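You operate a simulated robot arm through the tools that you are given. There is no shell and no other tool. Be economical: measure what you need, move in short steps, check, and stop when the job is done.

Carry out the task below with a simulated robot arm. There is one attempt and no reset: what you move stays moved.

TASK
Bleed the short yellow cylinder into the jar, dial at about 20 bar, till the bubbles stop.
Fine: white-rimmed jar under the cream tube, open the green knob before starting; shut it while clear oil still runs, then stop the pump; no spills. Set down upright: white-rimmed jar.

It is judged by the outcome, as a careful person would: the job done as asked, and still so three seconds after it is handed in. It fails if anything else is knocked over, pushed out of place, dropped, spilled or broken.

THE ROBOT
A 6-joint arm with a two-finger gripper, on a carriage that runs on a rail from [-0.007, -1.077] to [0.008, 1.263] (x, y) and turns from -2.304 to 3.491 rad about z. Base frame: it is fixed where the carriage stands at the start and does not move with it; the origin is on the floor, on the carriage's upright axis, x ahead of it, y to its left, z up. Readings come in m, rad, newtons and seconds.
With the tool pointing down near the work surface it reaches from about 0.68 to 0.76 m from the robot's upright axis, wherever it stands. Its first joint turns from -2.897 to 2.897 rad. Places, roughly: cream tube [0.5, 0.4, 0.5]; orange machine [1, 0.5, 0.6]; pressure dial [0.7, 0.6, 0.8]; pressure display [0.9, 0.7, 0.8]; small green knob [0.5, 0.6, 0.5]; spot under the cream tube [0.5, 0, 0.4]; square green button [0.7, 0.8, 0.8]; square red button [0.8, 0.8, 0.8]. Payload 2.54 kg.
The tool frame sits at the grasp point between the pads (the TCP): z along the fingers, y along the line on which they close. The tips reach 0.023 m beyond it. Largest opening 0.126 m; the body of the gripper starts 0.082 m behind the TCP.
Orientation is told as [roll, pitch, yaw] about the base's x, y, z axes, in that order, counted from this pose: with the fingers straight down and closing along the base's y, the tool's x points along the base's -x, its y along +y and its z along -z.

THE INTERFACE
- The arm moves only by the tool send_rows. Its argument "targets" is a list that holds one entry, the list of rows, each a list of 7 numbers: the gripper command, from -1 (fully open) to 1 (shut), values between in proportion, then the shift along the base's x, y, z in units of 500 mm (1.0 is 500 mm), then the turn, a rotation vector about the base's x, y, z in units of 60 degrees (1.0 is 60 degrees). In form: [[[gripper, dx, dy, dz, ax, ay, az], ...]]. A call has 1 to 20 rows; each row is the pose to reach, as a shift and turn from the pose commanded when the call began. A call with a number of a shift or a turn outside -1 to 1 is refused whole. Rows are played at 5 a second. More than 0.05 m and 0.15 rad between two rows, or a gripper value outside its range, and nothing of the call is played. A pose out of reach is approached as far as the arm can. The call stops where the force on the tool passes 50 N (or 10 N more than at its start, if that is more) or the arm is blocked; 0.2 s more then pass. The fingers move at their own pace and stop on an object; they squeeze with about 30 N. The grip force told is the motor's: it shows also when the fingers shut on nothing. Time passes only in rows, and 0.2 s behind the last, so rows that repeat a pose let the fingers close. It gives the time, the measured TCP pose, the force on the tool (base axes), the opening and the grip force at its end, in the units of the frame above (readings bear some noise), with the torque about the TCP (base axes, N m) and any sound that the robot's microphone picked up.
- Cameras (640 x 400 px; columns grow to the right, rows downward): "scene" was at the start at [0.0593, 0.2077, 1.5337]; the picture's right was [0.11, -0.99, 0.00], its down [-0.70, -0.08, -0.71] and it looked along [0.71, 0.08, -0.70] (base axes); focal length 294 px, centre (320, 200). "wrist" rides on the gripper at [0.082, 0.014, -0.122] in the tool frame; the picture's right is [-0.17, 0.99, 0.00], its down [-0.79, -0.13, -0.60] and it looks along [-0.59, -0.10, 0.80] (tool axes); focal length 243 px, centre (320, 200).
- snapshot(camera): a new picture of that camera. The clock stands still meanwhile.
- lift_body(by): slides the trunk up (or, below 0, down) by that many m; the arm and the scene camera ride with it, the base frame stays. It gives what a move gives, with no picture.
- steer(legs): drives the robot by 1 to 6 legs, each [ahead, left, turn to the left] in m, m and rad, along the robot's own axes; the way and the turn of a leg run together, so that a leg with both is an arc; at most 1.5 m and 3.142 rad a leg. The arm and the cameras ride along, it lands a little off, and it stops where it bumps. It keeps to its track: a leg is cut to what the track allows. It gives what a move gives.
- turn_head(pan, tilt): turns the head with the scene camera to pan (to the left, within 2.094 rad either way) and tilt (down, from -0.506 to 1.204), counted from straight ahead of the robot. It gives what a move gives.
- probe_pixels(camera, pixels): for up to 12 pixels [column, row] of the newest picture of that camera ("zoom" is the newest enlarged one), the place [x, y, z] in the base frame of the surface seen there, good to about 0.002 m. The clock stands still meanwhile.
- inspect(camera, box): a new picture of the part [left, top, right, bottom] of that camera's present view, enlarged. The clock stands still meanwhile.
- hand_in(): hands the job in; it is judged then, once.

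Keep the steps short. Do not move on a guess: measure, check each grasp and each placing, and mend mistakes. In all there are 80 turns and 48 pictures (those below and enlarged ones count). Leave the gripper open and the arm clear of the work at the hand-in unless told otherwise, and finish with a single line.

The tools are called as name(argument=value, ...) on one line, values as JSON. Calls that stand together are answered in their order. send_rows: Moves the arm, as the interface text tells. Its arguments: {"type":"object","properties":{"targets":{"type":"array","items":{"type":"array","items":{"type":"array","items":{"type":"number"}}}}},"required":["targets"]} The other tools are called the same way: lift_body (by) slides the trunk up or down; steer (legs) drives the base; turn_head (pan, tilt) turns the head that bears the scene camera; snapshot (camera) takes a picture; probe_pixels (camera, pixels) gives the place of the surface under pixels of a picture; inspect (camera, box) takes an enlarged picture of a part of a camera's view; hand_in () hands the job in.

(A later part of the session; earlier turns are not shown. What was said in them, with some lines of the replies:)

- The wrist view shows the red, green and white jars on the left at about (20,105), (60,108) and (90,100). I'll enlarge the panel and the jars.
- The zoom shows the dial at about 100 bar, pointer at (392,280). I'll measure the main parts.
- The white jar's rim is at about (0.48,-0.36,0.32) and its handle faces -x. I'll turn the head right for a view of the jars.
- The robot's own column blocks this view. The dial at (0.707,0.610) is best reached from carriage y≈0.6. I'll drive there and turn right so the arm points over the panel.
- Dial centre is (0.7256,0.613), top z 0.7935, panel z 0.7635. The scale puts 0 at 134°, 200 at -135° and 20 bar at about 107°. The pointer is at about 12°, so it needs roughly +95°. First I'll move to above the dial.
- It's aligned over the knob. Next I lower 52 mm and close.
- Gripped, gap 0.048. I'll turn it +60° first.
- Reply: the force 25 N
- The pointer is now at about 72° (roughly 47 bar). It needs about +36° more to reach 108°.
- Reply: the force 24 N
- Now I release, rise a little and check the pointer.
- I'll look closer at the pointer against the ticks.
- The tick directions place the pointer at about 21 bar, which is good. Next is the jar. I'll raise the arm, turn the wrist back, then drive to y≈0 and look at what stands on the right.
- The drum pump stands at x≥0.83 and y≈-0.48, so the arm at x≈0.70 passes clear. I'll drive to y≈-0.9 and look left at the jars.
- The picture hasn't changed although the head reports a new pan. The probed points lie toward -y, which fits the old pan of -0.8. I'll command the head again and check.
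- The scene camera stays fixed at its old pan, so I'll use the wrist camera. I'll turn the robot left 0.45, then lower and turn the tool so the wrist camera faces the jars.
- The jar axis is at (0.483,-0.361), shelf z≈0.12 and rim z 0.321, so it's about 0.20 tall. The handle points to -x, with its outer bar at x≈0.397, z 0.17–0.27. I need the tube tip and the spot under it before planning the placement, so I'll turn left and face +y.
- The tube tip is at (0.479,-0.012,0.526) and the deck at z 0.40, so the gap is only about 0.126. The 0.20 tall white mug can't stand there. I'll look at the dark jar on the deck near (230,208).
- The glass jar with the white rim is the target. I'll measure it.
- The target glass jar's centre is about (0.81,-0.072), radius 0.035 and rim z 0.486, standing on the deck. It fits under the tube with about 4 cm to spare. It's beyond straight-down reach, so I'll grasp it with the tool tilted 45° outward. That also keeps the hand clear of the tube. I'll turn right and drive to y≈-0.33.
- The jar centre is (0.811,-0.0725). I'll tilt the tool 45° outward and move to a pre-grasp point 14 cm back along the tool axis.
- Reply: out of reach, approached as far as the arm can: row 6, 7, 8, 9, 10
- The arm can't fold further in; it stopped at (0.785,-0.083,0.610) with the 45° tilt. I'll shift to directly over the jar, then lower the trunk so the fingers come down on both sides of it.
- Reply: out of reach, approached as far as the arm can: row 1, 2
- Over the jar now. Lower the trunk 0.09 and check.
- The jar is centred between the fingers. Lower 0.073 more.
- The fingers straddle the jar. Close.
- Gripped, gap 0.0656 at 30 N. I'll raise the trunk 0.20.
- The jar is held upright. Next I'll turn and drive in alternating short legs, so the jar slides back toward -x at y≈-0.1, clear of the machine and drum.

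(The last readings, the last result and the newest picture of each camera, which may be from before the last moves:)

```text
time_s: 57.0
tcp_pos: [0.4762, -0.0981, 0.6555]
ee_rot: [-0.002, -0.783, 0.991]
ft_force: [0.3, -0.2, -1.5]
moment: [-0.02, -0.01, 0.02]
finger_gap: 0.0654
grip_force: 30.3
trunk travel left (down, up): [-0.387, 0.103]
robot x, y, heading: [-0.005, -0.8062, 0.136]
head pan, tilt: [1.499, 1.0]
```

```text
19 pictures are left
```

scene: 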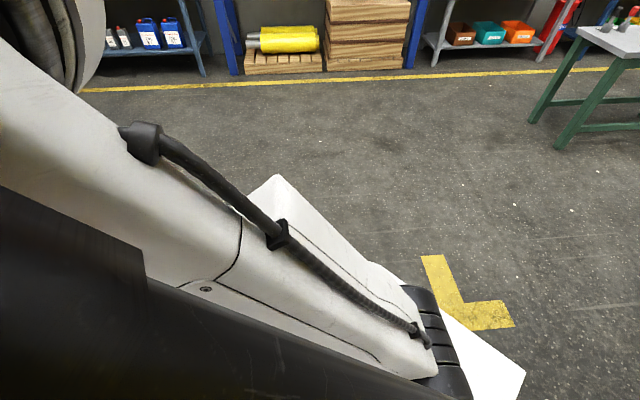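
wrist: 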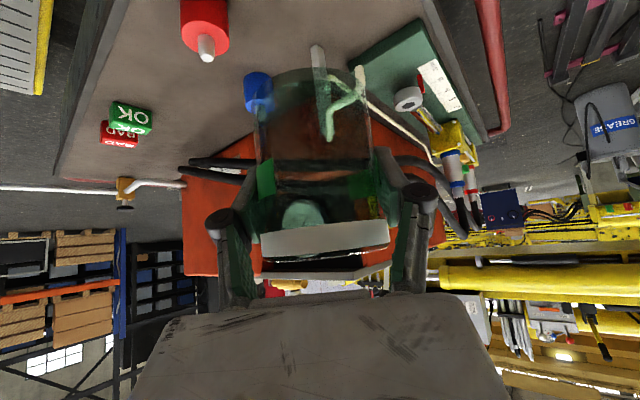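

The jar is at (0.476,-0.098), with the tube tip 0.086 further in +y. I'll check the red bar's height, then lower.

probe_pixels(camera="wrist", pixels=[[490, 60], [484, 5], [358, 72], [350, 100], [205, 50], [460, 120]])

lift_body(by=-0.188)

snapshot(camera="wrist")

```text
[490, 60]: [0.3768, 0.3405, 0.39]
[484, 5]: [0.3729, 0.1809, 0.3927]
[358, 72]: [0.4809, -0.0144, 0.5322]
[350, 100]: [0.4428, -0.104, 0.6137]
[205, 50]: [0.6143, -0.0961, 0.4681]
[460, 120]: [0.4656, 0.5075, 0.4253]
```

```text
time_s: 59.1
tcp_pos: [0.4746, -0.0982, 0.4676]
ee_rot: [-0.004, -0.783, 0.991]
ft_force: [-0.3, -0.1, -1.3]
moment: [-0.03, 0.02, -0.05]
finger_gap: 0.0655
grip_force: 29.9
trunk travel left (down, up): [-0.199, 0.291]
robot x, y, heading: [-0.0048, -0.802, 0.137]
head pan, tilt: [1.499, 1.0]
```

```text
18 pictures are left
```

wrist: 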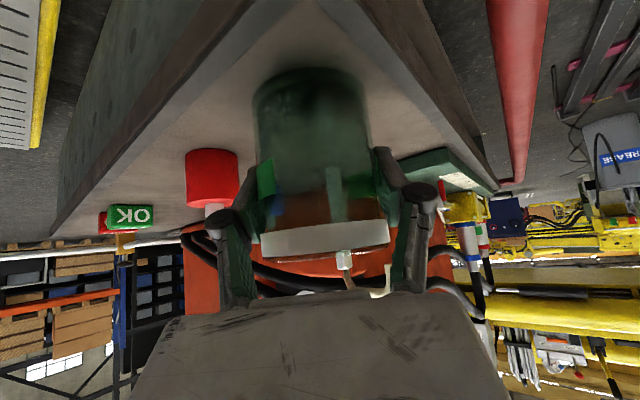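

Clear so far. I'll drive +0.086 in y so the jar slides in under the tube tip.

steer(legs=[[0.0117, 0.0852, 0]])

snapshot(camera="wrist")

```text
time_s: 60.2
tcp_pos: [0.4768, -0.0129, 0.4669]
ee_rot: [-0.002, -0.786, 0.991]
ft_force: [-1.1, 0.3, -1.1]
moment: [0.02, 0.01, 0.01]
finger_gap: 0.0657
grip_force: 30.1
trunk travel left (down, up): [-0.199, 0.291]
robot x, y, heading: [-0.0022, -0.7176, 0.138]
head pan, tilt: [1.499, 1.0]
```

```text
17 pictures are left
```

wrist: 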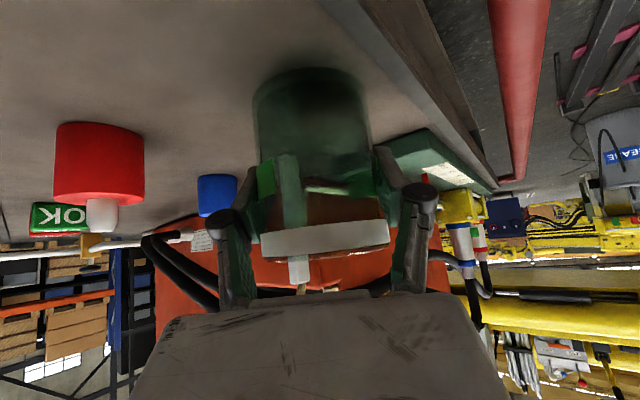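

Centred at (0.477,-0.013). Lower the last 11 mm to the deck, then release.

lift_body(by=-0.0115)

send_rows(targets=[[[0.3, 0, 0, 0, 0, 0, 0], [-0.2, 0, 0, 0, 0, 0, 0], [-0.7, 0, 0, 0, 0, 0, 0], [-0.7, 0, 0, 0, 0, 0, 0]]])

snapshot(camera="wrist")

```text
time_s: 60.8
tcp_pos: [0.4771, -0.0132, 0.4564]
ee_rot: [-0.001, -0.785, 0.99]
ft_force: [0.4, 1.1, -0.6]
moment: [-0.02, 0.01, 0.02]
finger_gap: 0.0656
grip_force: 29.7
trunk travel left (down, up): [-0.188, 0.302]
robot x, y, heading: [-0.0049, -0.7204, 0.137]
head pan, tilt: [1.499, 1.0]
```

```text
time_s: 61.8
tcp_pos: [0.476, -0.0136, 0.4558]
ee_rot: [-0.002, -0.784, 0.99]
ft_force: [-0.6, 0.0, 0.5]
moment: [0.0, 0.0, -0.01]
finger_gap: 0.1071
grip_force: 0.1
trunk travel left (down, up): [-0.188, 0.302]
robot x, y, heading: [-0.0053, -0.7163, 0.134]
head pan, tilt: [1.499, 1.0]
```

```text
16 pictures are left
```

wrist: 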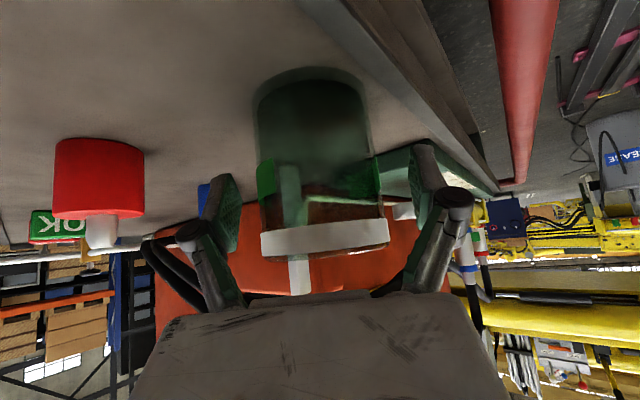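

Released, and the jar stands upright. The tube keeps me from going straight up, so I'll back out along the finger direction with tiny alternating turns and drives.

steer(legs=[[0, 0, 0.0097], [-0.0044, -0.0297, 0], [0, 0, 0.0193], [-0.005, -0.0296, 0], [0, 0, 0.0193], [-0.0056, -0.0295, 0]])

snapshot(camera="wrist")

```text
time_s: 64.5
tcp_pos: [0.4411, -0.08, 0.456]
ee_rot: [-0.001, -0.784, 1.04]
ft_force: [0.1, 0.0, -0.3]
moment: [-0.01, 0.03, -0.02]
finger_gap: 0.1072
grip_force: 0.0
trunk travel left (down, up): [-0.188, 0.302]
robot x, y, heading: [-0.0072, -0.808, 0.187]
head pan, tilt: [1.499, 1.0]
```

```text
15 pictures are left
```

wrist: 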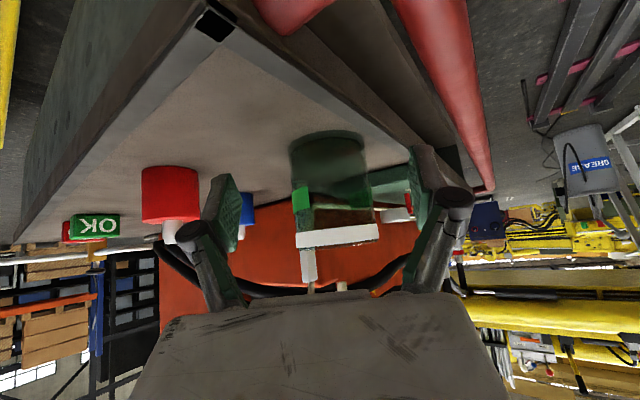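

Clear of the jar. Back off further, raise the trunk, then straighten the tool.

steer(legs=[[-0.0186, -0.0983, 0]])

lift_body(by=0.163)

send_rows(targets=[[[-0.7, 0, 0, 0.09, -0.072, 0.042, 0], [-0.7, -0.01, -0.02, 0.18, -0.144, 0.084, 0], [-0.7, -0.03, -0.05, 0.26, -0.216, 0.126, 0], [-0.7, -0.05, -0.08, 0.34, -0.287, 0.169, 0], [-0.7, -0.07, -0.11, 0.4, -0.359, 0.211, 0], [-0.7, -0.09, -0.14, 0.46, -0.431, 0.253, 0], [-0.7, -0.1, -0.17, 0.5, -0.503, 0.295, 0], [-0.7, -0.11, -0.19, 0.52, -0.575, 0.337, 0], [-0.7, -0.12, -0.2, 0.54, -0.6465, 0.3795, 0], [-0.7, -0.12, -0.2, 0.54, -0.6465, 0.3795, 0]]])

```text
time_s: 65.6
tcp_pos: [0.4386, -0.1806, 0.4563]
ee_rot: [-0.002, -0.783, 1.041]
ft_force: [-0.1, 0.1, 0.0]
moment: [-0.02, -0.05, 0.0]
finger_gap: 0.1071
grip_force: 0.0
trunk travel left (down, up): [-0.188, 0.302]
robot x, y, heading: [-0.0065, -0.909, 0.19]
head pan, tilt: [1.499, 1.0]
```

```text
time_s: 67.5
tcp_pos: [0.4388, -0.1796, 0.6186]
ee_rot: [-0.002, -0.783, 1.041]
ft_force: [-0.4, -0.8, -0.4]
moment: [0.01, 0.0, -0.01]
finger_gap: 0.1073
grip_force: 0.1
trunk travel left (down, up): [-0.351, 0.139]
robot x, y, heading: [-0.0057, -0.9108, 0.186]
head pan, tilt: [1.499, 1.0]
```

```text
time_s: 69.7
tcp_pos: [0.3799, -0.2818, 0.8882]
ee_rot: [-0.003, 0.001, 1.042]
ft_force: [-0.1, -0.3, 0.1]
moment: [0.02, -0.03, 0.01]
finger_gap: 0.1073
grip_force: 0.1
trunk travel left (down, up): [-0.351, 0.139]
robot x, y, heading: [-0.0034, -0.9091, 0.185]
head pan, tilt: [1.499, 1.0]
```

The jar is placed and I'm clear of it. Next is the green knob, best reached from carriage y≈1.12. I'll turn right first so the arm trails at x≈0.5, then drive left along the rail.

steer(legs=[[0, 0, -1.79], [-1.015, -0.035, 0], [-1.015, -0.035, 0]])

snapshot(camera="wrist")

```text
time_s: 84.0
tcp_pos: [0.5567, 0.6341, 0.8892]
ee_rot: [-0.001, 0.001, -0.707]
ft_force: [-0.5, -0.4, 0.2]
moment: [-0.04, 0.0, 0.02]
finger_gap: 0.1071
grip_force: 0.1
trunk travel left (down, up): [-0.351, 0.139]
robot x, y, heading: [0.0066, 1.1237, -1.563]
head pan, tilt: [1.499, 1.0]
```

```text
14 pictures are left
```

wrist: 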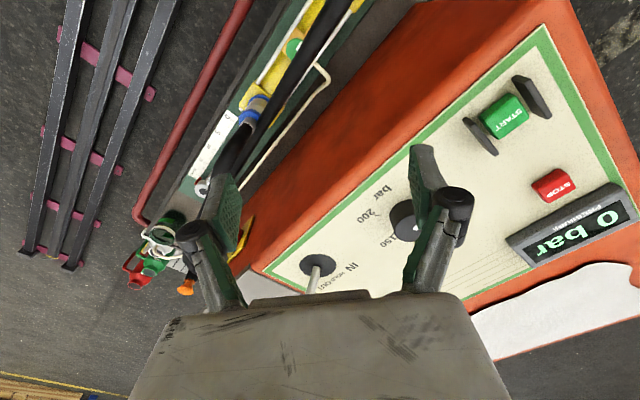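

The knob is at (293,47) and START at (503,117), with black guards on both sides. I'll measure both.

inspect(camera="wrist", box=[253, 20, 333, 70])

probe_pixels(camera="zoom", pixels=[[330, 150], [320, 215], [300, 260], [255, 225], [375, 190], [330, 290], [280, 300], [420, 120]])

probe_pixels(camera="wrist", pixels=[[503, 117], [482, 117], [525, 118], [503, 96], [498, 137], [530, 95], [483, 132], [553, 185], [540, 186], [568, 184], [548, 172], [556, 198]])

```text
8.00 times, centred on (293, 45) of wrist
```

zoom: 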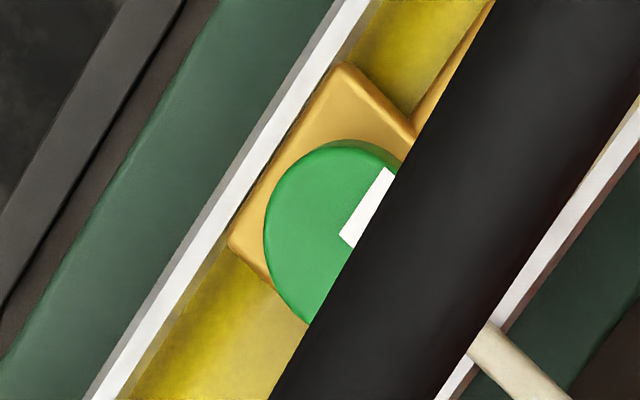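

```text
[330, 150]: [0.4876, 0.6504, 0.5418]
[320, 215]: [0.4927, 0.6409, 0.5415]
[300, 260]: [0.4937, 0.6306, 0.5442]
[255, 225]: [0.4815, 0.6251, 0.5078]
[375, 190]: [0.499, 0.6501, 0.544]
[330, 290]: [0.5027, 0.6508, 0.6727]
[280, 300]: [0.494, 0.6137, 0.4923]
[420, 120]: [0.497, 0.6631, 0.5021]
```

```text
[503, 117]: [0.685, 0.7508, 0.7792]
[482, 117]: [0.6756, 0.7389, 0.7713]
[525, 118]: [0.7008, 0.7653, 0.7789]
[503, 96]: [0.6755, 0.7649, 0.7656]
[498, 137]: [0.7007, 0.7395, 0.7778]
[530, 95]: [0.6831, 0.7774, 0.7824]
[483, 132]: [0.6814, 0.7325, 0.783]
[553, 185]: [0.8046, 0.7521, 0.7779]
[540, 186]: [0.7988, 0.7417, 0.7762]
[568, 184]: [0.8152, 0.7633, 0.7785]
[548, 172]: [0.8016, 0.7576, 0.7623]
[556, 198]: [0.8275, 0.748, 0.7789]
```

A black hose passes close above the knob, at z≈0.67. I'll map it and get the knob and guard edges.

probe_pixels(camera="wrist", pixels=[[352, 5], [340, 20], [330, 35], [322, 42], [310, 60], [300, 48], [306, 50], [312, 45], [290, 85], [270, 110], [255, 108], [235, 155]])

probe_pixels(camera="zoom", pixels=[[267, 210], [395, 150], [302, 318], [345, 145], [390, 180], [345, 235], [410, 180], [500, 160], [300, 360], [400, 330], [480, 200], [440, 20]])

```text
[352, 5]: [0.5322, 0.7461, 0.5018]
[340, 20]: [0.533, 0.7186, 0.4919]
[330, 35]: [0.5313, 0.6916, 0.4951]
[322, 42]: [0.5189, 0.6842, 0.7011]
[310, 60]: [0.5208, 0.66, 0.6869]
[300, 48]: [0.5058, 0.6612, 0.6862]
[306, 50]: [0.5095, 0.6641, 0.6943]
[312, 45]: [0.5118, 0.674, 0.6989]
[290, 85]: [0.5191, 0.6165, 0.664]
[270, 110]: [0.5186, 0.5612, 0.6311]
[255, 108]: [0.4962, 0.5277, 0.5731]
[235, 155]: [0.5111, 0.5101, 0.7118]
```

```text
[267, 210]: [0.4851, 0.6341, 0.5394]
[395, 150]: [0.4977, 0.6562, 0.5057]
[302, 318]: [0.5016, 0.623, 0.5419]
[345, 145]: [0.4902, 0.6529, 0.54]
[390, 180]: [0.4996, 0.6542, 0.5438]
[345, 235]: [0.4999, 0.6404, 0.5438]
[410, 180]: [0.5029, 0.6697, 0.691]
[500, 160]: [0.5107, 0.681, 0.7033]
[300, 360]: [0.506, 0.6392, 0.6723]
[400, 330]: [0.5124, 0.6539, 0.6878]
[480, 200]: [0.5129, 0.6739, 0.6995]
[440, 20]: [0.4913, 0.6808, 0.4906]
```

A hose at x≥0.503, z≈0.65–0.70 overhangs the knob (centre (0.5005,0.640), top z 0.543), so straight down is blocked. I'll come in from the -x side with the tool tilted 30°. First I drive to y≈1.24 for reach.

steer(legs=[[-0.116, 0, 0]])

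send_rows(targets=[[[0.2, -0.07, -0.05, 0, 0, -0.1, 0], [0.2, -0.14, -0.1, 0, 0, -0.2, 0], [0.2, -0.21, -0.15, -0.02, 0, -0.3, 0], [0.2, -0.25, -0.2, -0.08, 0, -0.4, 0], [0.2, -0.25, -0.22, -0.16, 0, -0.5, 0], [0.2, -0.25, -0.22, -0.25, 0, -0.5, 0], [0.2, -0.25, -0.22, -0.34, 0, -0.5, 0], [0.2, -0.25, -0.22, -0.42, 0, -0.5, 0], [0.2, -0.25, -0.22, -0.48, 0, -0.5, 0], [0.2, -0.25, -0.22, -0.48, 0, -0.5, 0]]])

snapshot(camera="wrist")

```text
time_s: 85.2
tcp_pos: [0.5615, 0.7509, 0.8895]
ee_rot: [-0.001, 0.0, -0.698]
ft_force: [0.5, -0.1, 0.3]
moment: [-0.04, 0.02, -0.01]
finger_gap: 0.1073
grip_force: 0.1
trunk travel left (down, up): [-0.351, 0.139]
robot x, y, heading: [0.0079, 1.241, -1.556]
head pan, tilt: [1.499, 1.0]
```

```text
time_s: 87.4
tcp_pos: [0.4367, 0.6387, 0.648]
ee_rot: [0.354, -0.393, -0.77]
ft_force: [-0.1, -0.3, -0.9]
moment: [0.01, -0.03, 0.03]
finger_gap: 0.0506
grip_force: 0.0
trunk travel left (down, up): [-0.351, 0.139]
robot x, y, heading: [0.0094, 1.2336, -1.556]
head pan, tilt: [1.499, 1.0]
```

```text
12 pictures are left
```

wrist: 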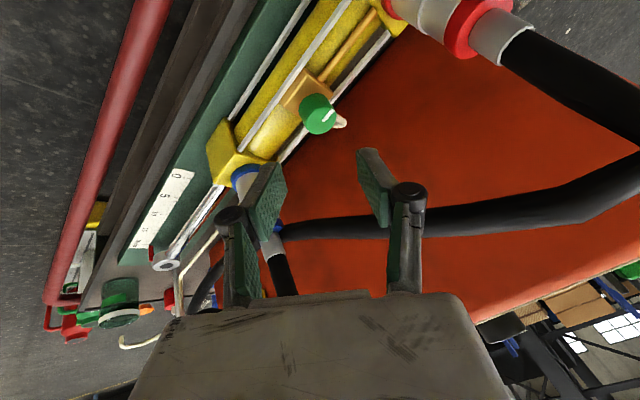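

Reached the pre-grasp. The knob is fully visible at (320,113) and the jar at (118,300). I'll measure the knob.

probe_pixels(camera="wrist", pixels=[[318, 112], [303, 112], [334, 112], [318, 97], [318, 131], [322, 118], [333, 109], [340, 122], [308, 88], [300, 125], [450, 222], [360, 228]])

probe_pixels(camera="wrist", pixels=[[120, 290], [118, 318], [140, 340], [345, 127], [285, 225], [600, 180]])

```text
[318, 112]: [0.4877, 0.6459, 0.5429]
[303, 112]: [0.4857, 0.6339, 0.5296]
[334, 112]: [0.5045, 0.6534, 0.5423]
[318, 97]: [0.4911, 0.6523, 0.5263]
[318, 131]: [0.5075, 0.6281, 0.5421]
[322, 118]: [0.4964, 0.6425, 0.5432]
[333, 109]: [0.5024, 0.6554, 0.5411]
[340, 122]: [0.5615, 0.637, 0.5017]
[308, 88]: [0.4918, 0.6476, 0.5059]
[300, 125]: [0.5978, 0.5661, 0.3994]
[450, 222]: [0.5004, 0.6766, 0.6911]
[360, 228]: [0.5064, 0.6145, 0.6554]
```

```text
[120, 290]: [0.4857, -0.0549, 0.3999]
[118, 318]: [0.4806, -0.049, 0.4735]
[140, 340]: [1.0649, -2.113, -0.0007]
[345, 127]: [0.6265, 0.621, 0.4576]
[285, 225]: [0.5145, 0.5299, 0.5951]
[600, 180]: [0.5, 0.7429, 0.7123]
```

Knob centre is about (0.4985,0.640). I'll slide in along the tool axis to (0.491,0.640,0.548), then close.

send_rows(targets=[[[0.2, 0.036, 0.001, -0.067, 0, 0, 0], [0.2, 0.073, 0.002, -0.134, 0, 0, 0], [0.2, 0.108, 0.003, -0.2, 0, 0, 0], [0.2, 0.108, 0.003, -0.2, 0, 0, 0], [0.2, 0.108, 0.003, -0.2, 0, 0, 0]]])

snapshot(camera="wrist")

```text
time_s: 88.6
tcp_pos: [0.4874, 0.6516, 0.5792]
ee_rot: [0.354, -0.394, -0.769]
ft_force: [1.0, -0.2, -0.4]
moment: [0.03, 0.03, -0.01]
finger_gap: 0.0505
grip_force: 0.1
out of reach, approached as far as the arm can: row 3, 4, 5
trunk travel left (down, up): [-0.351, 0.139]
robot x, y, heading: [0.0114, 1.2386, -1.553]
head pan, tilt: [1.499, 1.0]
```

```text
11 pictures are left
```

wrist: 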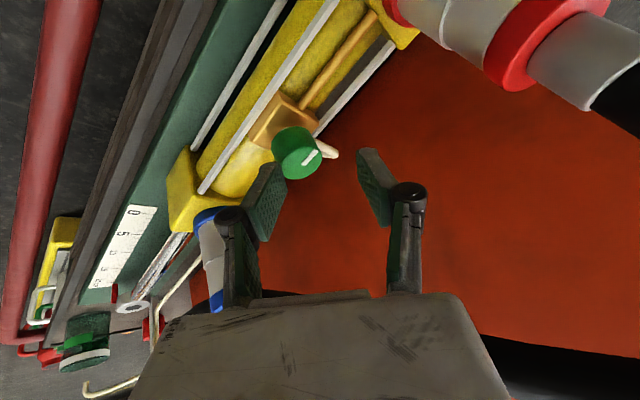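

The arm reached its limit at z 0.579. I'll back up slightly, centre y, then use the trunk for the last 6 cm.

send_rows(targets=[[[0.2, 0.004, -0.012, 0.03, 0, 0, 0], [0.2, 0.008, -0.023, 0.062, 0, 0, 0], [0.2, 0.008, -0.023, 0.062, 0, 0, 0]]])

lift_body(by=-0.04)

```text
time_s: 89.4
tcp_pos: [0.4894, 0.6393, 0.6123]
ee_rot: [0.355, -0.393, -0.769]
ft_force: [0.4, 0.1, -0.3]
moment: [-0.01, 0.0, 0.01]
finger_gap: 0.0504
grip_force: 0.1
trunk travel left (down, up): [-0.351, 0.139]
robot x, y, heading: [0.0041, 1.2375, -1.554]
head pan, tilt: [1.499, 1.0]
```

```text
time_s: 90.2
tcp_pos: [0.4885, 0.6394, 0.5743]
ee_rot: [0.355, -0.394, -0.769]
ft_force: [0.5, 0.3, 0.8]
moment: [0.0, 0.0, 0.04]
finger_gap: 0.0503
grip_force: 0.0
trunk travel left (down, up): [-0.311, 0.179]
robot x, y, heading: [0.0067, 1.2359, -1.554]
head pan, tilt: [1.499, 1.0]
```

lift_body(by=-0.025)

snapshot(camera="wrist")

```text
time_s: 91.0
tcp_pos: [0.4886, 0.6399, 0.5477]
ee_rot: [0.352, -0.393, -0.769]
ft_force: [-0.1, 0.0, -0.1]
moment: [0.0, -0.01, 0.01]
finger_gap: 0.0503
grip_force: 0.3
trunk travel left (down, up): [-0.286, 0.204]
robot x, y, heading: [0.0114, 1.2349, -1.553]
head pan, tilt: [1.499, 1.0]
```

```text
10 pictures are left
```

wrist: 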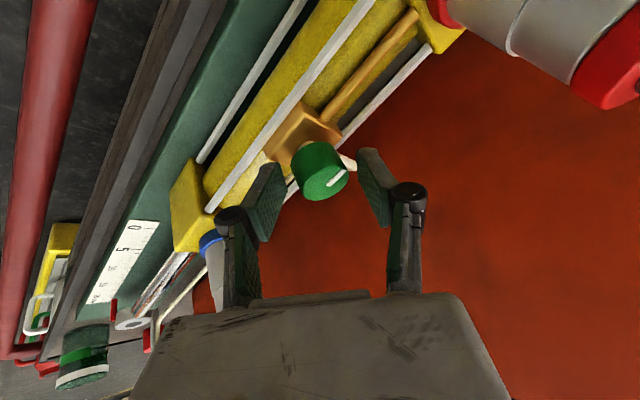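

The knob sits between the fingertips, and the jar stays visible at (82,355). Close.

send_rows(targets=[[[1, 0, 0, 0, 0, 0, 0], [1, 0, 0, 0, 0, 0, 0], [1, 0, 0, 0, 0, 0, 0]]])

```text
time_s: 91.8
tcp_pos: [0.4889, 0.6394, 0.5476]
ee_rot: [0.354, -0.392, -0.77]
ft_force: [1.1, -0.3, 2.1]
moment: [-0.32, 0.34, 0.0]
finger_gap: 0.0367
grip_force: 44.6
trunk travel left (down, up): [-0.286, 0.204]
robot x, y, heading: [0.0087, 1.2359, -1.558]
head pan, tilt: [1.499, 1.0]
```

Holding the knob. I'll try opening it counter-clockwise, rotating about the tool axis 20° first.

send_rows(targets=[[[1, 0, 0, 0, -0.0557, 0, 0.0963], [1, 0, 0, 0, -0.111, 0, 0.1927], [1, 0, 0, 0, -0.167, 0, 0.289], [1, 0, 0, 0, -0.167, 0, 0.289]]])

inspect(camera="wrist", box=[240, 120, 400, 220])

```text
time_s: 92.8
tcp_pos: [0.4894, 0.6405, 0.549]
ee_rot: [0.195, -0.488, -0.395]
ft_force: [-3.9, 4.4, -1.6]
moment: [-0.07, 0.72, 0.07]
finger_gap: 0.0346
grip_force: 45.2
trunk travel left (down, up): [-0.286, 0.204]
robot x, y, heading: [0.0068, 1.2341, -1.557]
head pan, tilt: [1.499, 1.0]
```

```text
4.00 times, centred on (320, 170) of wrist
```

zoom: 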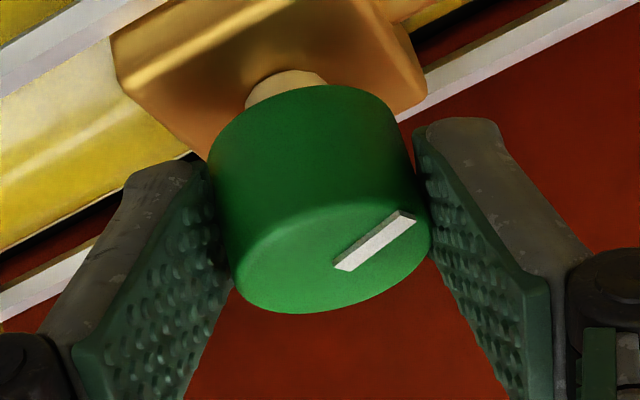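

probe_pixels(camera="zoom", pixels=[[342, 265], [408, 222], [375, 243], [290, 270]])

send_rows(targets=[[[1, 0, 0, 0, -0.0557, 0, 0.0963], [1, 0, 0, 0, -0.111, 0, 0.1927], [1, 0, 0, 0, -0.167, 0, 0.289], [1, 0, 0, 0, -0.222, 0, 0.385], [1, 0, 0, 0, -0.278, 0, 0.481], [1, 0, 0, 0, -0.333, 0, 0.577], [1, 0, 0, 0, -0.333, 0, 0.577]]])

inspect(camera="wrist", box=[240, 120, 400, 220])

probe_pixels(camera="zoom", pixels=[[342, 265], [408, 222], [375, 243], [290, 270]])

```text
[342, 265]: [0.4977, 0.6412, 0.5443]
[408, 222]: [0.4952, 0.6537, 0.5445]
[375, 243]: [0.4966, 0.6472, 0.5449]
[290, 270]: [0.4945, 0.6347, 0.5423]
```

```text
time_s: 94.4
tcp_pos: [0.4893, 0.639, 0.5489]
ee_rot: [-0.198, -0.489, 0.397]
ft_force: [7.5, -2.6, 6.1]
moment: [0.49, -0.89, -0.04]
finger_gap: 0.035
grip_force: 44.9
trunk travel left (down, up): [-0.286, 0.204]
robot x, y, heading: [0.0066, 1.2375, -1.553]
head pan, tilt: [1.499, 1.0]
```

```text
4.00 times, centred on (320, 170) of wrist
```

zoom: 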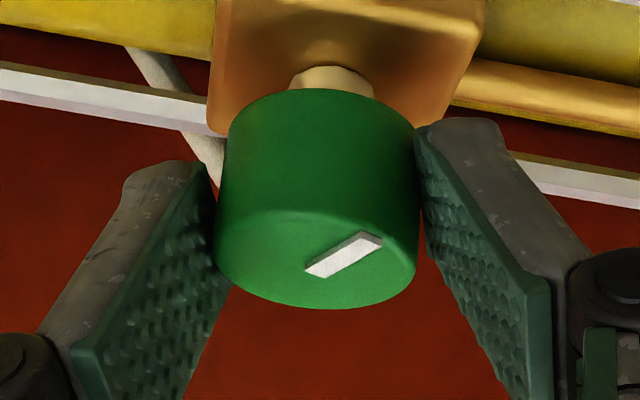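

```text
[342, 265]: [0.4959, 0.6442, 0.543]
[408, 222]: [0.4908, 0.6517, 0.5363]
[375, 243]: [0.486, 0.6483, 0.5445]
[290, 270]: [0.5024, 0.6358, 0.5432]
```

The knob turns with the gripper; the stripe has gone from about 80° to 147°. I'll keep going until it stops or reaches about +90°.

send_rows(targets=[[[1, 0, 0, 0, -0.0557, 0, 0.0963], [1, 0, 0, 0, -0.111, 0, 0.1927], [1, 0, 0, 0, -0.167, 0, 0.289], [1, 0, 0, 0, -0.222, 0, 0.385], [1, 0, 0, 0, -0.222, 0, 0.385]]])

inspect(camera="wrist", box=[200, 70, 440, 220])

```text
time_s: 95.6
tcp_pos: [0.4875, 0.6384, 0.5472]
ee_rot: [-0.399, -0.348, 0.882]
ft_force: [-3.8, -19.5, 12.9]
moment: [0.14, 0.03, -0.48]
finger_gap: 0.0373
grip_force: 44.8
trunk travel left (down, up): [-0.286, 0.204]
robot x, y, heading: [0.0043, 1.238, -1.559]
head pan, tilt: [1.499, 1.0]
```

```text
2.67 times, centred on (320, 145) of wrist
```

zoom: 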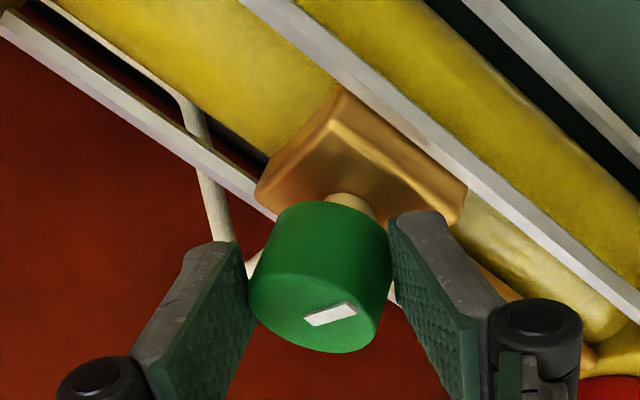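

The torque about z is now -0.48 N m, perhaps the end stop. I'll check the stripe angle.

probe_pixels(camera="zoom", pixels=[[308, 322], [353, 308], [330, 315], [262, 300], [378, 300], [320, 345], [318, 275]])

```text
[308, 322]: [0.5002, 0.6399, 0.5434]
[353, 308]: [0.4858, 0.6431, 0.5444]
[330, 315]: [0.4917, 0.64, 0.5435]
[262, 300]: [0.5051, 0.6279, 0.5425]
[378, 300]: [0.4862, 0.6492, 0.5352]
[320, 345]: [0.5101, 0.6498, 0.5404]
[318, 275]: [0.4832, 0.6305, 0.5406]
```

The stripe now points to about 170°, a quarter turn from where it started, so the valve is open. Release, back out along the tool axis, close the fingers, and rise.

send_rows(targets=[[[0.2, 0, 0, 0, 0, 0, 0], [0.2, 0, 0, 0, 0, 0, 0], [0.2, -0.038, 0, 0.067, 0, 0, 0], [0.2, -0.077, 0, 0.134, 0, 0, 0], [0.2, -0.115, 0, 0.2, 0, 0, 0], [1, -0.115, 0, 0.29, 0.07, 0, -0.12], [1, -0.115, 0, 0.38, 0.14, 0, -0.24], [1, -0.115, 0, 0.47, 0.21, 0, -0.36], [1, -0.115, 0, 0.56, 0.28, 0, -0.48], [1, -0.115, 0, 0.646, 0.34, 0, -0.59], [1, -0.115, 0, 0.646, 0.4, 0, -0.693], [1, -0.115, 0, 0.646, 0.4, 0, -0.693]]])

```text
time_s: 98.2
tcp_pos: [0.4313, 0.6399, 0.8708]
ee_rot: [0.012, -0.522, -0.029]
ft_force: [-0.1, 0.8, 0.0]
moment: [0.01, 0.0, -0.01]
finger_gap: 0.0
grip_force: 28.2
trunk travel left (down, up): [-0.286, 0.204]
robot x, y, heading: [0.0081, 1.2359, -1.553]
head pan, tilt: [1.499, 1.0]
```

Next I'll move to a hover over START at (0.688,0.752).

send_rows(targets=[[[1, 0.0856, 0.0373, 0, 0, 0, 0], [1, 0.171, 0.0747, 0, 0, 0, 0], [1, 0.257, 0.112, 0, 0, 0, 0], [1, 0.343, 0.149, 0, 0, 0, 0], [1, 0.428, 0.187, 0, 0, 0, 0], [1, 0.514, 0.224, -0.02, 0, 0, 0], [1, 0.514, 0.224, -0.02, 0, 0, 0]]])

snapshot(camera="wrist")

```text
time_s: 99.8
tcp_pos: [0.6899, 0.749, 0.8609]
ee_rot: [0.013, -0.523, -0.029]
ft_force: [-0.3, 0.0, -0.2]
moment: [0.0, 0.02, -0.05]
finger_gap: 0.0
grip_force: 27.8
trunk travel left (down, up): [-0.286, 0.204]
robot x, y, heading: [0.0043, 1.2376, -1.554]
head pan, tilt: [1.499, 1.0]
```

```text
6 pictures are left
```

wrist: 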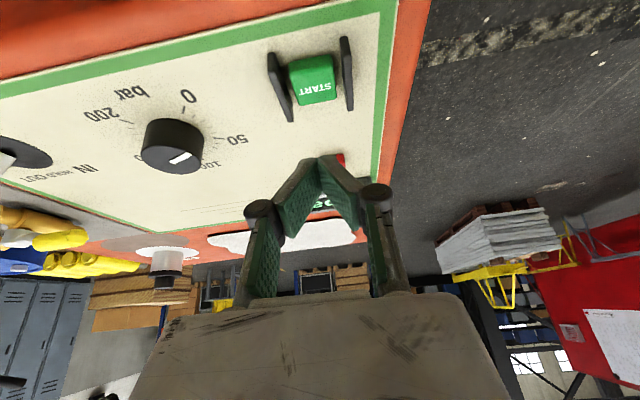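

Hovering over START. I'll probe it in this picture for the final alignment (6 pictures left).

probe_pixels(camera="wrist", pixels=[[314, 90], [312, 65], [293, 80], [333, 78], [278, 85], [347, 72], [345, 45], [341, 160], [336, 153]])

```text
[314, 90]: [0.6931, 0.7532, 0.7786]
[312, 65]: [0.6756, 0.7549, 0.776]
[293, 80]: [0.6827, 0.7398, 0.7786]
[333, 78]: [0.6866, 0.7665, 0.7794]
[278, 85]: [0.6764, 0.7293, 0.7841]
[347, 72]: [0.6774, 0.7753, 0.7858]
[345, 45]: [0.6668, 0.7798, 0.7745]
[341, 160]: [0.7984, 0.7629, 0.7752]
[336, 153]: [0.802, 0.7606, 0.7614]
```

Press START: come down in small steps to z≈0.796 and back up.

send_rows(targets=[[[1, -0.004, 0.008, -0.06, 0, 0, 0], [1, -0.004, 0.008, -0.1, 0, 0, 0], [1, -0.004, 0.008, -0.115, 0, 0, 0], [1, -0.004, 0.008, -0.125, 0, 0, 0], [1, -0.004, 0.008, -0.13, 0, 0, 0], [1, -0.004, 0.008, -0.06, 0, 0, 0], [1, -0.004, 0.008, 0, 0, 0, 0]]])

```text
time_s: 101.4
tcp_pos: [0.6876, 0.7546, 0.8644]
ee_rot: [0.012, -0.524, -0.027]
ft_force: [-0.9, -0.1, -0.5]
moment: [0.0, 0.01, 0.02]
finger_gap: 0.0001
grip_force: 28.5
trunk travel left (down, up): [-0.286, 0.204]
robot x, y, heading: [0.0086, 1.2355, -1.56]
head pan, tilt: [1.499, 1.0]
heard: click
```

Heard a click. I'll go back to beside the knob, tool turned so the wrist camera faces the jar, and listen.

send_rows(targets=[[[1, -0.086, -0.038, 0, 0, 0, 0], [1, -0.171, -0.076, 0, 0.04, 0, -0.07], [1, -0.257, -0.115, 0, 0.09, 0, -0.156], [1, -0.343, -0.153, 0, 0.14, 0, -0.243], [1, -0.428, -0.191, 0, 0.19, 0, -0.33], [1, -0.5126, -0.229, 0, 0.24, 0, -0.416], [0.2, -0.5126, -0.229, -0.09, 0.29, 0, -0.502], [0.2, -0.5126, -0.229, -0.18, 0.333, 0, -0.577], [0.2, -0.5126, -0.229, -0.27, 0.333, 0, -0.577], [0.2, -0.5126, -0.229, -0.36, 0.333, 0, -0.577], [0.2, -0.5126, -0.229, -0.43, 0.333, 0, -0.577]]])

inspect(camera="wrist", box=[30, 220, 270, 370])

```text
time_s: 103.8
tcp_pos: [0.4324, 0.6432, 0.6439]
ee_rot: [0.361, -0.382, -0.795]
ft_force: [-0.2, 1.2, 1.0]
moment: [0.0, -0.02, -0.02]
finger_gap: 0.0501
grip_force: 0.2
trunk travel left (down, up): [-0.286, 0.204]
robot x, y, heading: [0.0054, 1.2357, -1.551]
head pan, tilt: [1.499, 1.0]
```

```text
2.67 times, centred on (150, 295) of wrist
```

zoom: 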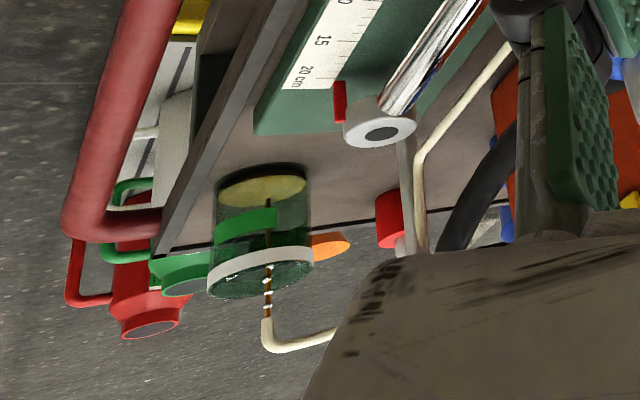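

The stream runs into the jar with white bubbles in it, and the level is low. I'll wait 4 s and look again.

send_rows(targets=[[[0.2, 0, 0, 0, 0, 0, 0], [0.2, 0, 0, 0, 0, 0, 0], [0.2, 0, 0, 0, 0, 0, 0], [0.2, 0, 0, 0, 0, 0, 0], [0.2, 0, 0, 0, 0, 0, 0], [0.2, 0, 0, 0, 0, 0, 0], [0.2, 0, 0, 0, 0, 0, 0], [0.2, 0, 0, 0, 0, 0, 0], [0.2, 0, 0, 0, 0, 0, 0], [0.2, 0, 0, 0, 0, 0, 0], [0.2, 0, 0, 0, 0, 0, 0], [0.2, 0, 0, 0, 0, 0, 0], [0.2, 0, 0, 0, 0, 0, 0], [0.2, 0, 0, 0, 0, 0, 0], [0.2, 0, 0, 0, 0, 0, 0], [0.2, 0, 0, 0, 0, 0, 0], [0.2, 0, 0, 0, 0, 0, 0], [0.2, 0, 0, 0, 0, 0, 0], [0.2, 0, 0, 0, 0, 0, 0], [0.2, 0, 0, 0, 0, 0, 0]]])

inspect(camera="wrist", box=[90, 270, 170, 360])

```text
time_s: 108.0
tcp_pos: [0.4321, 0.644, 0.6473]
ee_rot: [0.363, -0.385, -0.793]
ft_force: [-0.2, -0.6, 0.1]
moment: [-0.04, -0.01, -0.01]
finger_gap: 0.0506
grip_force: 0.0
trunk travel left (down, up): [-0.286, 0.204]
robot x, y, heading: [0.0015, 1.2337, -1.556]
head pan, tilt: [1.499, 1.0]
```

```text
4.44 times, centred on (130, 315) of wrist
```

zoom: 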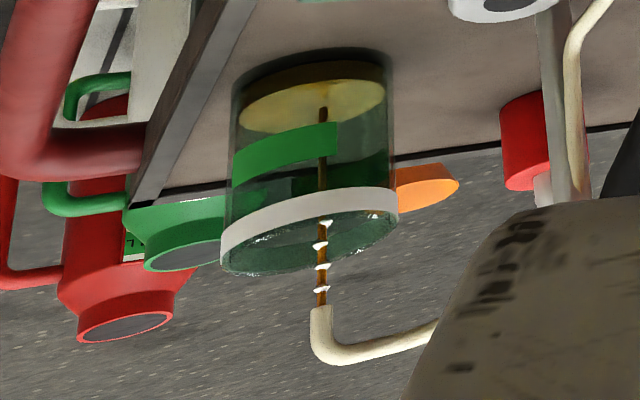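

Bubbles are still in the stream and the jar is about 20% full after 7 s. Wait 4 s more.

send_rows(targets=[[[0.2, 0, 0, 0, 0, 0, 0], [0.2, 0, 0, 0, 0, 0, 0], [0.2, 0, 0, 0, 0, 0, 0], [0.2, 0, 0, 0, 0, 0, 0], [0.2, 0, 0, 0, 0, 0, 0], [0.2, 0, 0, 0, 0, 0, 0], [0.2, 0, 0, 0, 0, 0, 0], [0.2, 0, 0, 0, 0, 0, 0], [0.2, 0, 0, 0, 0, 0, 0], [0.2, 0, 0, 0, 0, 0, 0], [0.2, 0, 0, 0, 0, 0, 0], [0.2, 0, 0, 0, 0, 0, 0], [0.2, 0, 0, 0, 0, 0, 0], [0.2, 0, 0, 0, 0, 0, 0], [0.2, 0, 0, 0, 0, 0, 0], [0.2, 0, 0, 0, 0, 0, 0], [0.2, 0, 0, 0, 0, 0, 0], [0.2, 0, 0, 0, 0, 0, 0], [0.2, 0, 0, 0, 0, 0, 0], [0.2, 0, 0, 0, 0, 0, 0]]])

inspect(camera="wrist", box=[90, 270, 170, 360])

```text
time_s: 112.2
tcp_pos: [0.4325, 0.6445, 0.646]
ee_rot: [0.362, -0.383, -0.794]
ft_force: [0.4, 0.0, -0.3]
moment: [0.02, 0.01, 0.0]
finger_gap: 0.0507
grip_force: 0.0
trunk travel left (down, up): [-0.286, 0.204]
robot x, y, heading: [0.0081, 1.2358, -1.549]
head pan, tilt: [1.499, 1.0]
```

```text
4.44 times, centred on (130, 315) of wrist
```

zoom: 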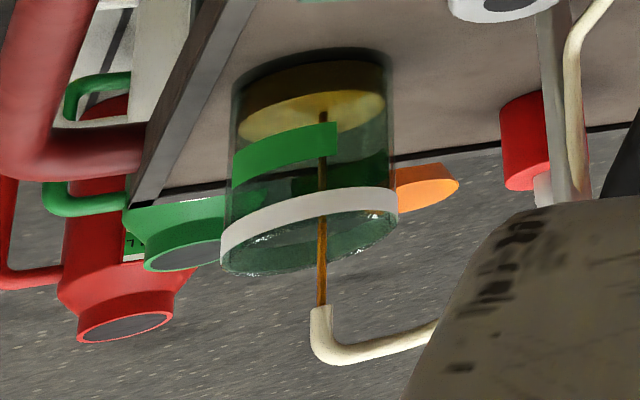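

The stream is clear with no bubbles, and the jar is about a third full. Time to shut the knob: first turn the wrist round (44° + 44°), then approach and grip.

send_rows(targets=[[[0.2, 0, 0, 0, -0.07, 0, 0.121], [0.2, 0, 0, 0, -0.14, 0, 0.242], [0.2, 0, 0, 0, -0.21, 0, 0.363], [0.2, 0, 0, 0, -0.28, 0, 0.485], [0.2, 0, 0, 0, -0.35, 0, 0.606], [0.2, 0, 0, 0, -0.4, 0, 0.693]]])

send_rows(targets=[[[0.2, 0, 0, 0, -0.07, 0, 0.121], [0.2, 0, 0, 0, -0.14, 0, 0.242], [0.2, 0, 0, 0, -0.21, 0, 0.363], [0.2, 0, 0, 0, -0.28, 0, 0.485], [0.2, 0.037, -0.005, -0.065, -0.333, 0, 0.577], [0.2, 0.074, -0.008, -0.13, -0.333, 0, 0.577], [0.2, 0.111, -0.008, -0.196, -0.333, 0, 0.577], [0.2, 0.111, -0.008, -0.196, -0.333, 0, 0.577], [1, 0.111, -0.008, -0.196, -0.333, 0, 0.577], [1, 0.111, -0.008, -0.196, -0.333, 0, 0.577]]])

```text
time_s: 113.6
tcp_pos: [0.4302, 0.6423, 0.6457]
ee_rot: [-0.068, -0.519, 0.136]
ft_force: [-0.1, -0.5, 0.1]
moment: [0.01, 0.0, 0.01]
finger_gap: 0.0507
grip_force: 0.0
trunk travel left (down, up): [-0.286, 0.204]
robot x, y, heading: [0.0108, 1.2363, -1.551]
head pan, tilt: [1.499, 1.0]
```

```text
time_s: 115.9
tcp_pos: [0.4875, 0.6385, 0.549]
ee_rot: [-0.403, -0.352, 0.885]
ft_force: [4.0, -4.0, 2.2]
moment: [-0.11, 0.35, -0.06]
finger_gap: 0.0371
grip_force: 45.3
trunk travel left (down, up): [-0.286, 0.204]
robot x, y, heading: [0.0083, 1.2352, -1.552]
head pan, tilt: [1.499, 1.0]
stopped in row 10: the force on the tool passed its limit at 52 N (the readings are from after the stop); the commanded pose is now the measured one
```

Gripped. Turn clockwise 58°, then the rest.

send_rows(targets=[[[1, 0, 0, 0, 0.07, 0, -0.121], [1, 0, 0, 0, 0.14, 0, -0.242], [1, 0, 0, 0, 0.21, 0, -0.363], [1, 0, 0, 0, 0.28, 0, -0.485], [1, 0, 0, 0, 0.35, 0, -0.606], [1, 0, 0, 0, 0.42, 0, -0.727], [1, 0, 0, 0, 0.48, 0, -0.831]]])

send_rows(targets=[[[1, 0, 0, 0, 0.07, 0, -0.121], [1, 0, 0, 0, 0.14, 0, -0.242], [1, 0, 0, 0, 0.21, 0, -0.363], [1, 0, 0, 0, 0.26, 0, -0.45], [1, 0, 0, 0, 0.28, 0, -0.485], [1, 0, 0, 0, 0.28, 0, -0.485]]])

snapshot(camera="wrist")

```text
time_s: 117.5
tcp_pos: [0.4886, 0.6406, 0.5491]
ee_rot: [0.104, -0.514, -0.22]
ft_force: [1.0, 26.4, -10.6]
moment: [-0.22, -0.3, 0.29]
finger_gap: 0.0346
grip_force: 44.6
trunk travel left (down, up): [-0.286, 0.204]
robot x, y, heading: [0.0096, 1.2335, -1.551]
head pan, tilt: [1.499, 1.0]
```

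```text
time_s: 118.9
tcp_pos: [0.4875, 0.6407, 0.5502]
ee_rot: [0.381, -0.366, -0.85]
ft_force: [25.6, 30.1, 7.8]
moment: [0.3, -0.17, 0.73]
finger_gap: 0.037
grip_force: 45.2
trunk travel left (down, up): [-0.286, 0.204]
robot x, y, heading: [0.0065, 1.2331, -1.546]
head pan, tilt: [1.499, 1.0]
```

```text
2 pictures are left
```

wrist: 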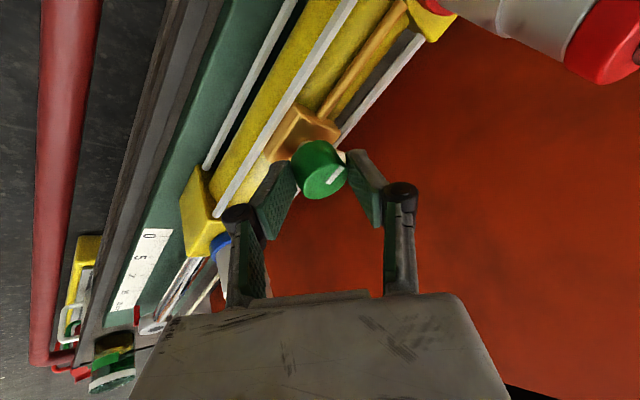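

Torque +0.73 N m means it's at the stop. Check the stripe and, while nothing moves, the jar.

probe_pixels(camera="wrist", pixels=[[328, 182], [341, 170], [334, 177], [308, 180], [112, 368], [105, 340]])

```text
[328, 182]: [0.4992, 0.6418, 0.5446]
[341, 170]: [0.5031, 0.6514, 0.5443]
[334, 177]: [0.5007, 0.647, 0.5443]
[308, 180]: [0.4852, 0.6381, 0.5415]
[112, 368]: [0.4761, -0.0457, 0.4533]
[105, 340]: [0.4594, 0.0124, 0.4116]
```

The stripe is back at about 68°, as at the start, so it's shut. Release, back out, rise, and move toward the panel with the fingers closed.

send_rows(targets=[[[0.2, 0, 0, 0, 0, 0, 0], [0.2, 0, 0, 0, 0, 0, 0], [0.2, -0.038, 0, 0.067, 0, 0, 0], [0.2, -0.077, 0, 0.134, 0, 0, 0], [0.2, -0.115, 0, 0.2, 0, 0, 0], [1, -0.115, 0, 0.29, -0.06, 0, 0.104], [1, -0.115, 0, 0.38, -0.12, 0, 0.208], [1, -0.115, 0, 0.47, -0.18, 0, 0.312], [1, -0.115, 0, 0.56, -0.24, 0, 0.416], [1, -0.115, 0, 0.65, -0.3, 0, 0.52], [1, -0.115, 0, 0.74, -0.36, 0, 0.624], [1, -0.029, 0.037, 0.74, -0.38, 0, 0.66], [1, 0.057, 0.074, 0.74, -0.38, 0, 0.66], [1, 0.143, 0.111, 0.74, -0.38, 0, 0.66], [1, 0.229, 0.148, 0.74, -0.38, 0, 0.66], [1, 0.315, 0.185, 0.74, -0.38, 0, 0.66], [1, 0.4, 0.223, 0.74, -0.38, 0, 0.66]]])

steer(legs=[[0.235, -0.005, 0]])

```text
time_s: 122.5
tcp_pos: [0.6857, 0.752, 0.9182]
ee_rot: [-0.015, -0.525, 0.023]
ft_force: [-0.5, -0.6, 0.5]
moment: [0.0, -0.04, -0.04]
finger_gap: 0.0001
grip_force: 28.6
trunk travel left (down, up): [-0.286, 0.204]
robot x, y, heading: [0.006, 1.2365, -1.554]
head pan, tilt: [1.499, 1.0]
```

```text
time_s: 124.2
tcp_pos: [0.6831, 0.5154, 0.9191]
ee_rot: [-0.015, -0.524, 0.02]
ft_force: [0.7, 0.0, 0.1]
moment: [0.0, -0.04, -0.02]
finger_gap: 0.0
grip_force: 28.8
trunk travel left (down, up): [-0.286, 0.204]
robot x, y, heading: [0.0061, 1.0007, -1.554]
head pan, tilt: [1.499, 1.0]
```

Move over STOP at (0.808,0.752).

send_rows(targets=[[[1, 0.041, 0.079, 0, 0, 0, 0], [1, 0.083, 0.158, 0, 0, 0, 0], [1, 0.124, 0.237, 0, 0, 0, 0], [1, 0.165, 0.315, 0, 0, 0, 0], [1, 0.207, 0.394, -0.03, 0, 0, 0], [1, 0.248, 0.473, -0.08, 0, 0, 0], [1, 0.248, 0.473, -0.11, 0, 0, 0], [1, 0.248, 0.473, -0.11, 0, 0, 0]]])

```text
refused: row 6 steps farther than a row can; nothing moved
```

send_rows(targets=[[[1, 0.041, 0.079, 0, 0, 0, 0], [1, 0.083, 0.158, 0, 0, 0, 0], [1, 0.124, 0.237, 0, 0, 0, 0], [1, 0.165, 0.315, 0, 0, 0, 0], [1, 0.207, 0.394, 0, 0, 0, 0], [1, 0.248, 0.473, 0, 0, 0, 0], [1, 0.248, 0.473, -0.06, 0, 0, 0], [1, 0.248, 0.473, -0.11, 0, 0, 0], [1, 0.248, 0.473, -0.11, 0, 0, 0]]])

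```text
time_s: 126.2
tcp_pos: [0.8084, 0.7527, 0.8652]
ee_rot: [-0.015, -0.523, 0.019]
ft_force: [1.0, -0.7, -0.2]
moment: [0.0, 0.01, 0.01]
finger_gap: 0.0002
grip_force: 28.9
trunk travel left (down, up): [-0.286, 0.204]
robot x, y, heading: [0.0052, 0.9995, -1.554]
head pan, tilt: [1.499, 1.0]
```

Aligned. Press STOP and come back up.

send_rows(targets=[[[1, 0, 0, -0.06, 0, 0, 0], [1, 0, 0, -0.105, 0, 0, 0], [1, 0, 0, -0.12, 0, 0, 0], [1, 0, 0, -0.13, 0, 0, 0], [1, 0, 0, -0.138, 0, 0, 0], [1, 0, 0, -0.06, 0, 0, 0], [1, 0, 0, 0, 0, 0, 0], [1, 0, 0, 0.08, 0, 0, 0]]])

```text
time_s: 128.0
tcp_pos: [0.8051, 0.7504, 0.9035]
ee_rot: [-0.016, -0.523, 0.019]
ft_force: [-1.0, 0.0, 0.1]
moment: [0.0, 0.01, 0.01]
finger_gap: 0.0
grip_force: 27.8
trunk travel left (down, up): [-0.286, 0.204]
robot x, y, heading: [0.0063, 1.0013, -1.556]
head pan, tilt: [1.499, 1.0]
heard: click
```

Clicked. Back off the way I came, open the gripper, and check the panel.

send_rows(targets=[[[1, -0.041, -0.079, 0.04, 0, 0, 0], [1, -0.083, -0.158, 0.06, 0, 0, 0], [1, -0.124, -0.237, 0.06, 0, 0, 0], [0, -0.165, -0.315, 0.06, 0, 0, 0], [-1, -0.207, -0.394, 0.06, 0, 0, 0], [-1, -0.248, -0.45, 0.06, 0, 0, 0], [-1, -0.248, -0.45, 0.14, 0, 0, 0], [-1, -0.248, -0.45, 0.22, 0, 0, 0], [-1, -0.248, -0.45, 0.22, 0, 0, 0]]])

snapshot(camera="wrist")

```text
time_s: 130.0
tcp_pos: [0.6803, 0.5268, 1.0155]
ee_rot: [-0.015, -0.525, 0.021]
ft_force: [-0.2, 0.8, -0.4]
moment: [-0.02, -0.02, -0.02]
finger_gap: 0.1257
grip_force: 0.0
trunk travel left (down, up): [-0.286, 0.204]
robot x, y, heading: [0.0098, 1.0006, -1.553]
head pan, tilt: [1.499, 1.0]
```

```text
1 pictures are left
```

wrist: 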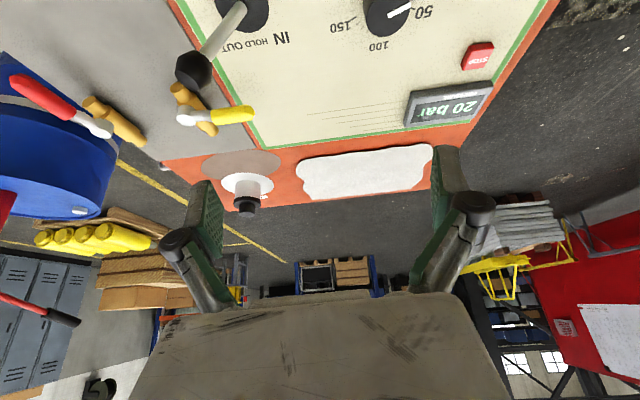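

The display reads 20 bar. I'll verify STOP's location by probing.

probe_pixels(camera="wrist", pixels=[[478, 57], [465, 58], [491, 52], [480, 45], [475, 67]])

```text
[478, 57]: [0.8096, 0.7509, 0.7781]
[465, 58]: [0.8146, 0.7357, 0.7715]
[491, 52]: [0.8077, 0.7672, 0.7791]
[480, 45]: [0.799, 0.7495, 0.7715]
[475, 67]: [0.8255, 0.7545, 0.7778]
```

I pressed the centre of STOP and heard the click. I'll wait a few seconds and take a last look at the display.

send_rows(targets=[[[-1, 0, 0, 0, 0, 0, 0], [-1, 0, 0, 0, 0, 0, 0], [-1, 0, 0, 0, 0, 0, 0], [-1, 0, 0, 0, 0, 0, 0], [-1, 0, 0, 0, 0, 0, 0], [-1, 0, 0, 0, 0, 0, 0], [-1, 0, 0, 0, 0, 0, 0], [-1, 0, 0, 0, 0, 0, 0], [-1, 0, 0, 0, 0, 0, 0], [-1, 0, 0, 0, 0, 0, 0], [-1, 0, 0, 0, 0, 0, 0], [-1, 0, 0, 0, 0, 0, 0], [-1, 0, 0, 0, 0, 0, 0], [-1, 0, 0, 0, 0, 0, 0], [-1, 0, 0, 0, 0, 0, 0]]])

inspect(camera="wrist", box=[360, 0, 520, 140])

```text
time_s: 133.2
tcp_pos: [0.6804, 0.5276, 1.0152]
ee_rot: [-0.016, -0.523, 0.018]
ft_force: [0.9, -0.1, -0.3]
moment: [0.0, 0.01, 0.01]
finger_gap: 0.1259
grip_force: 0.0
trunk travel left (down, up): [-0.286, 0.204]
robot x, y, heading: [0.0061, 0.9978, -1.554]
head pan, tilt: [1.499, 1.0]
```

```text
2.86 times, centred on (440, 70) of wrist
```

zoom: 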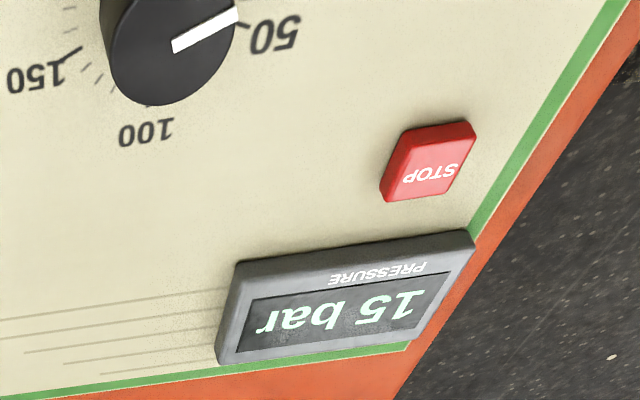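

The display has fallen to 15 bar, so the pump is stopped. The knob is shut, the jar stands under the tube, and the gripper is open and clear. Handing in.

hand_in()

```text
The job is handed in.
```

The short yellow cylinder is bled at about 20 bar: the bubbles stopped, I shut the green knob while clear oil still ran, then stopped the pump; the white-rimmed jar stands upright under the cream tube about a third full, and I saw no spills.
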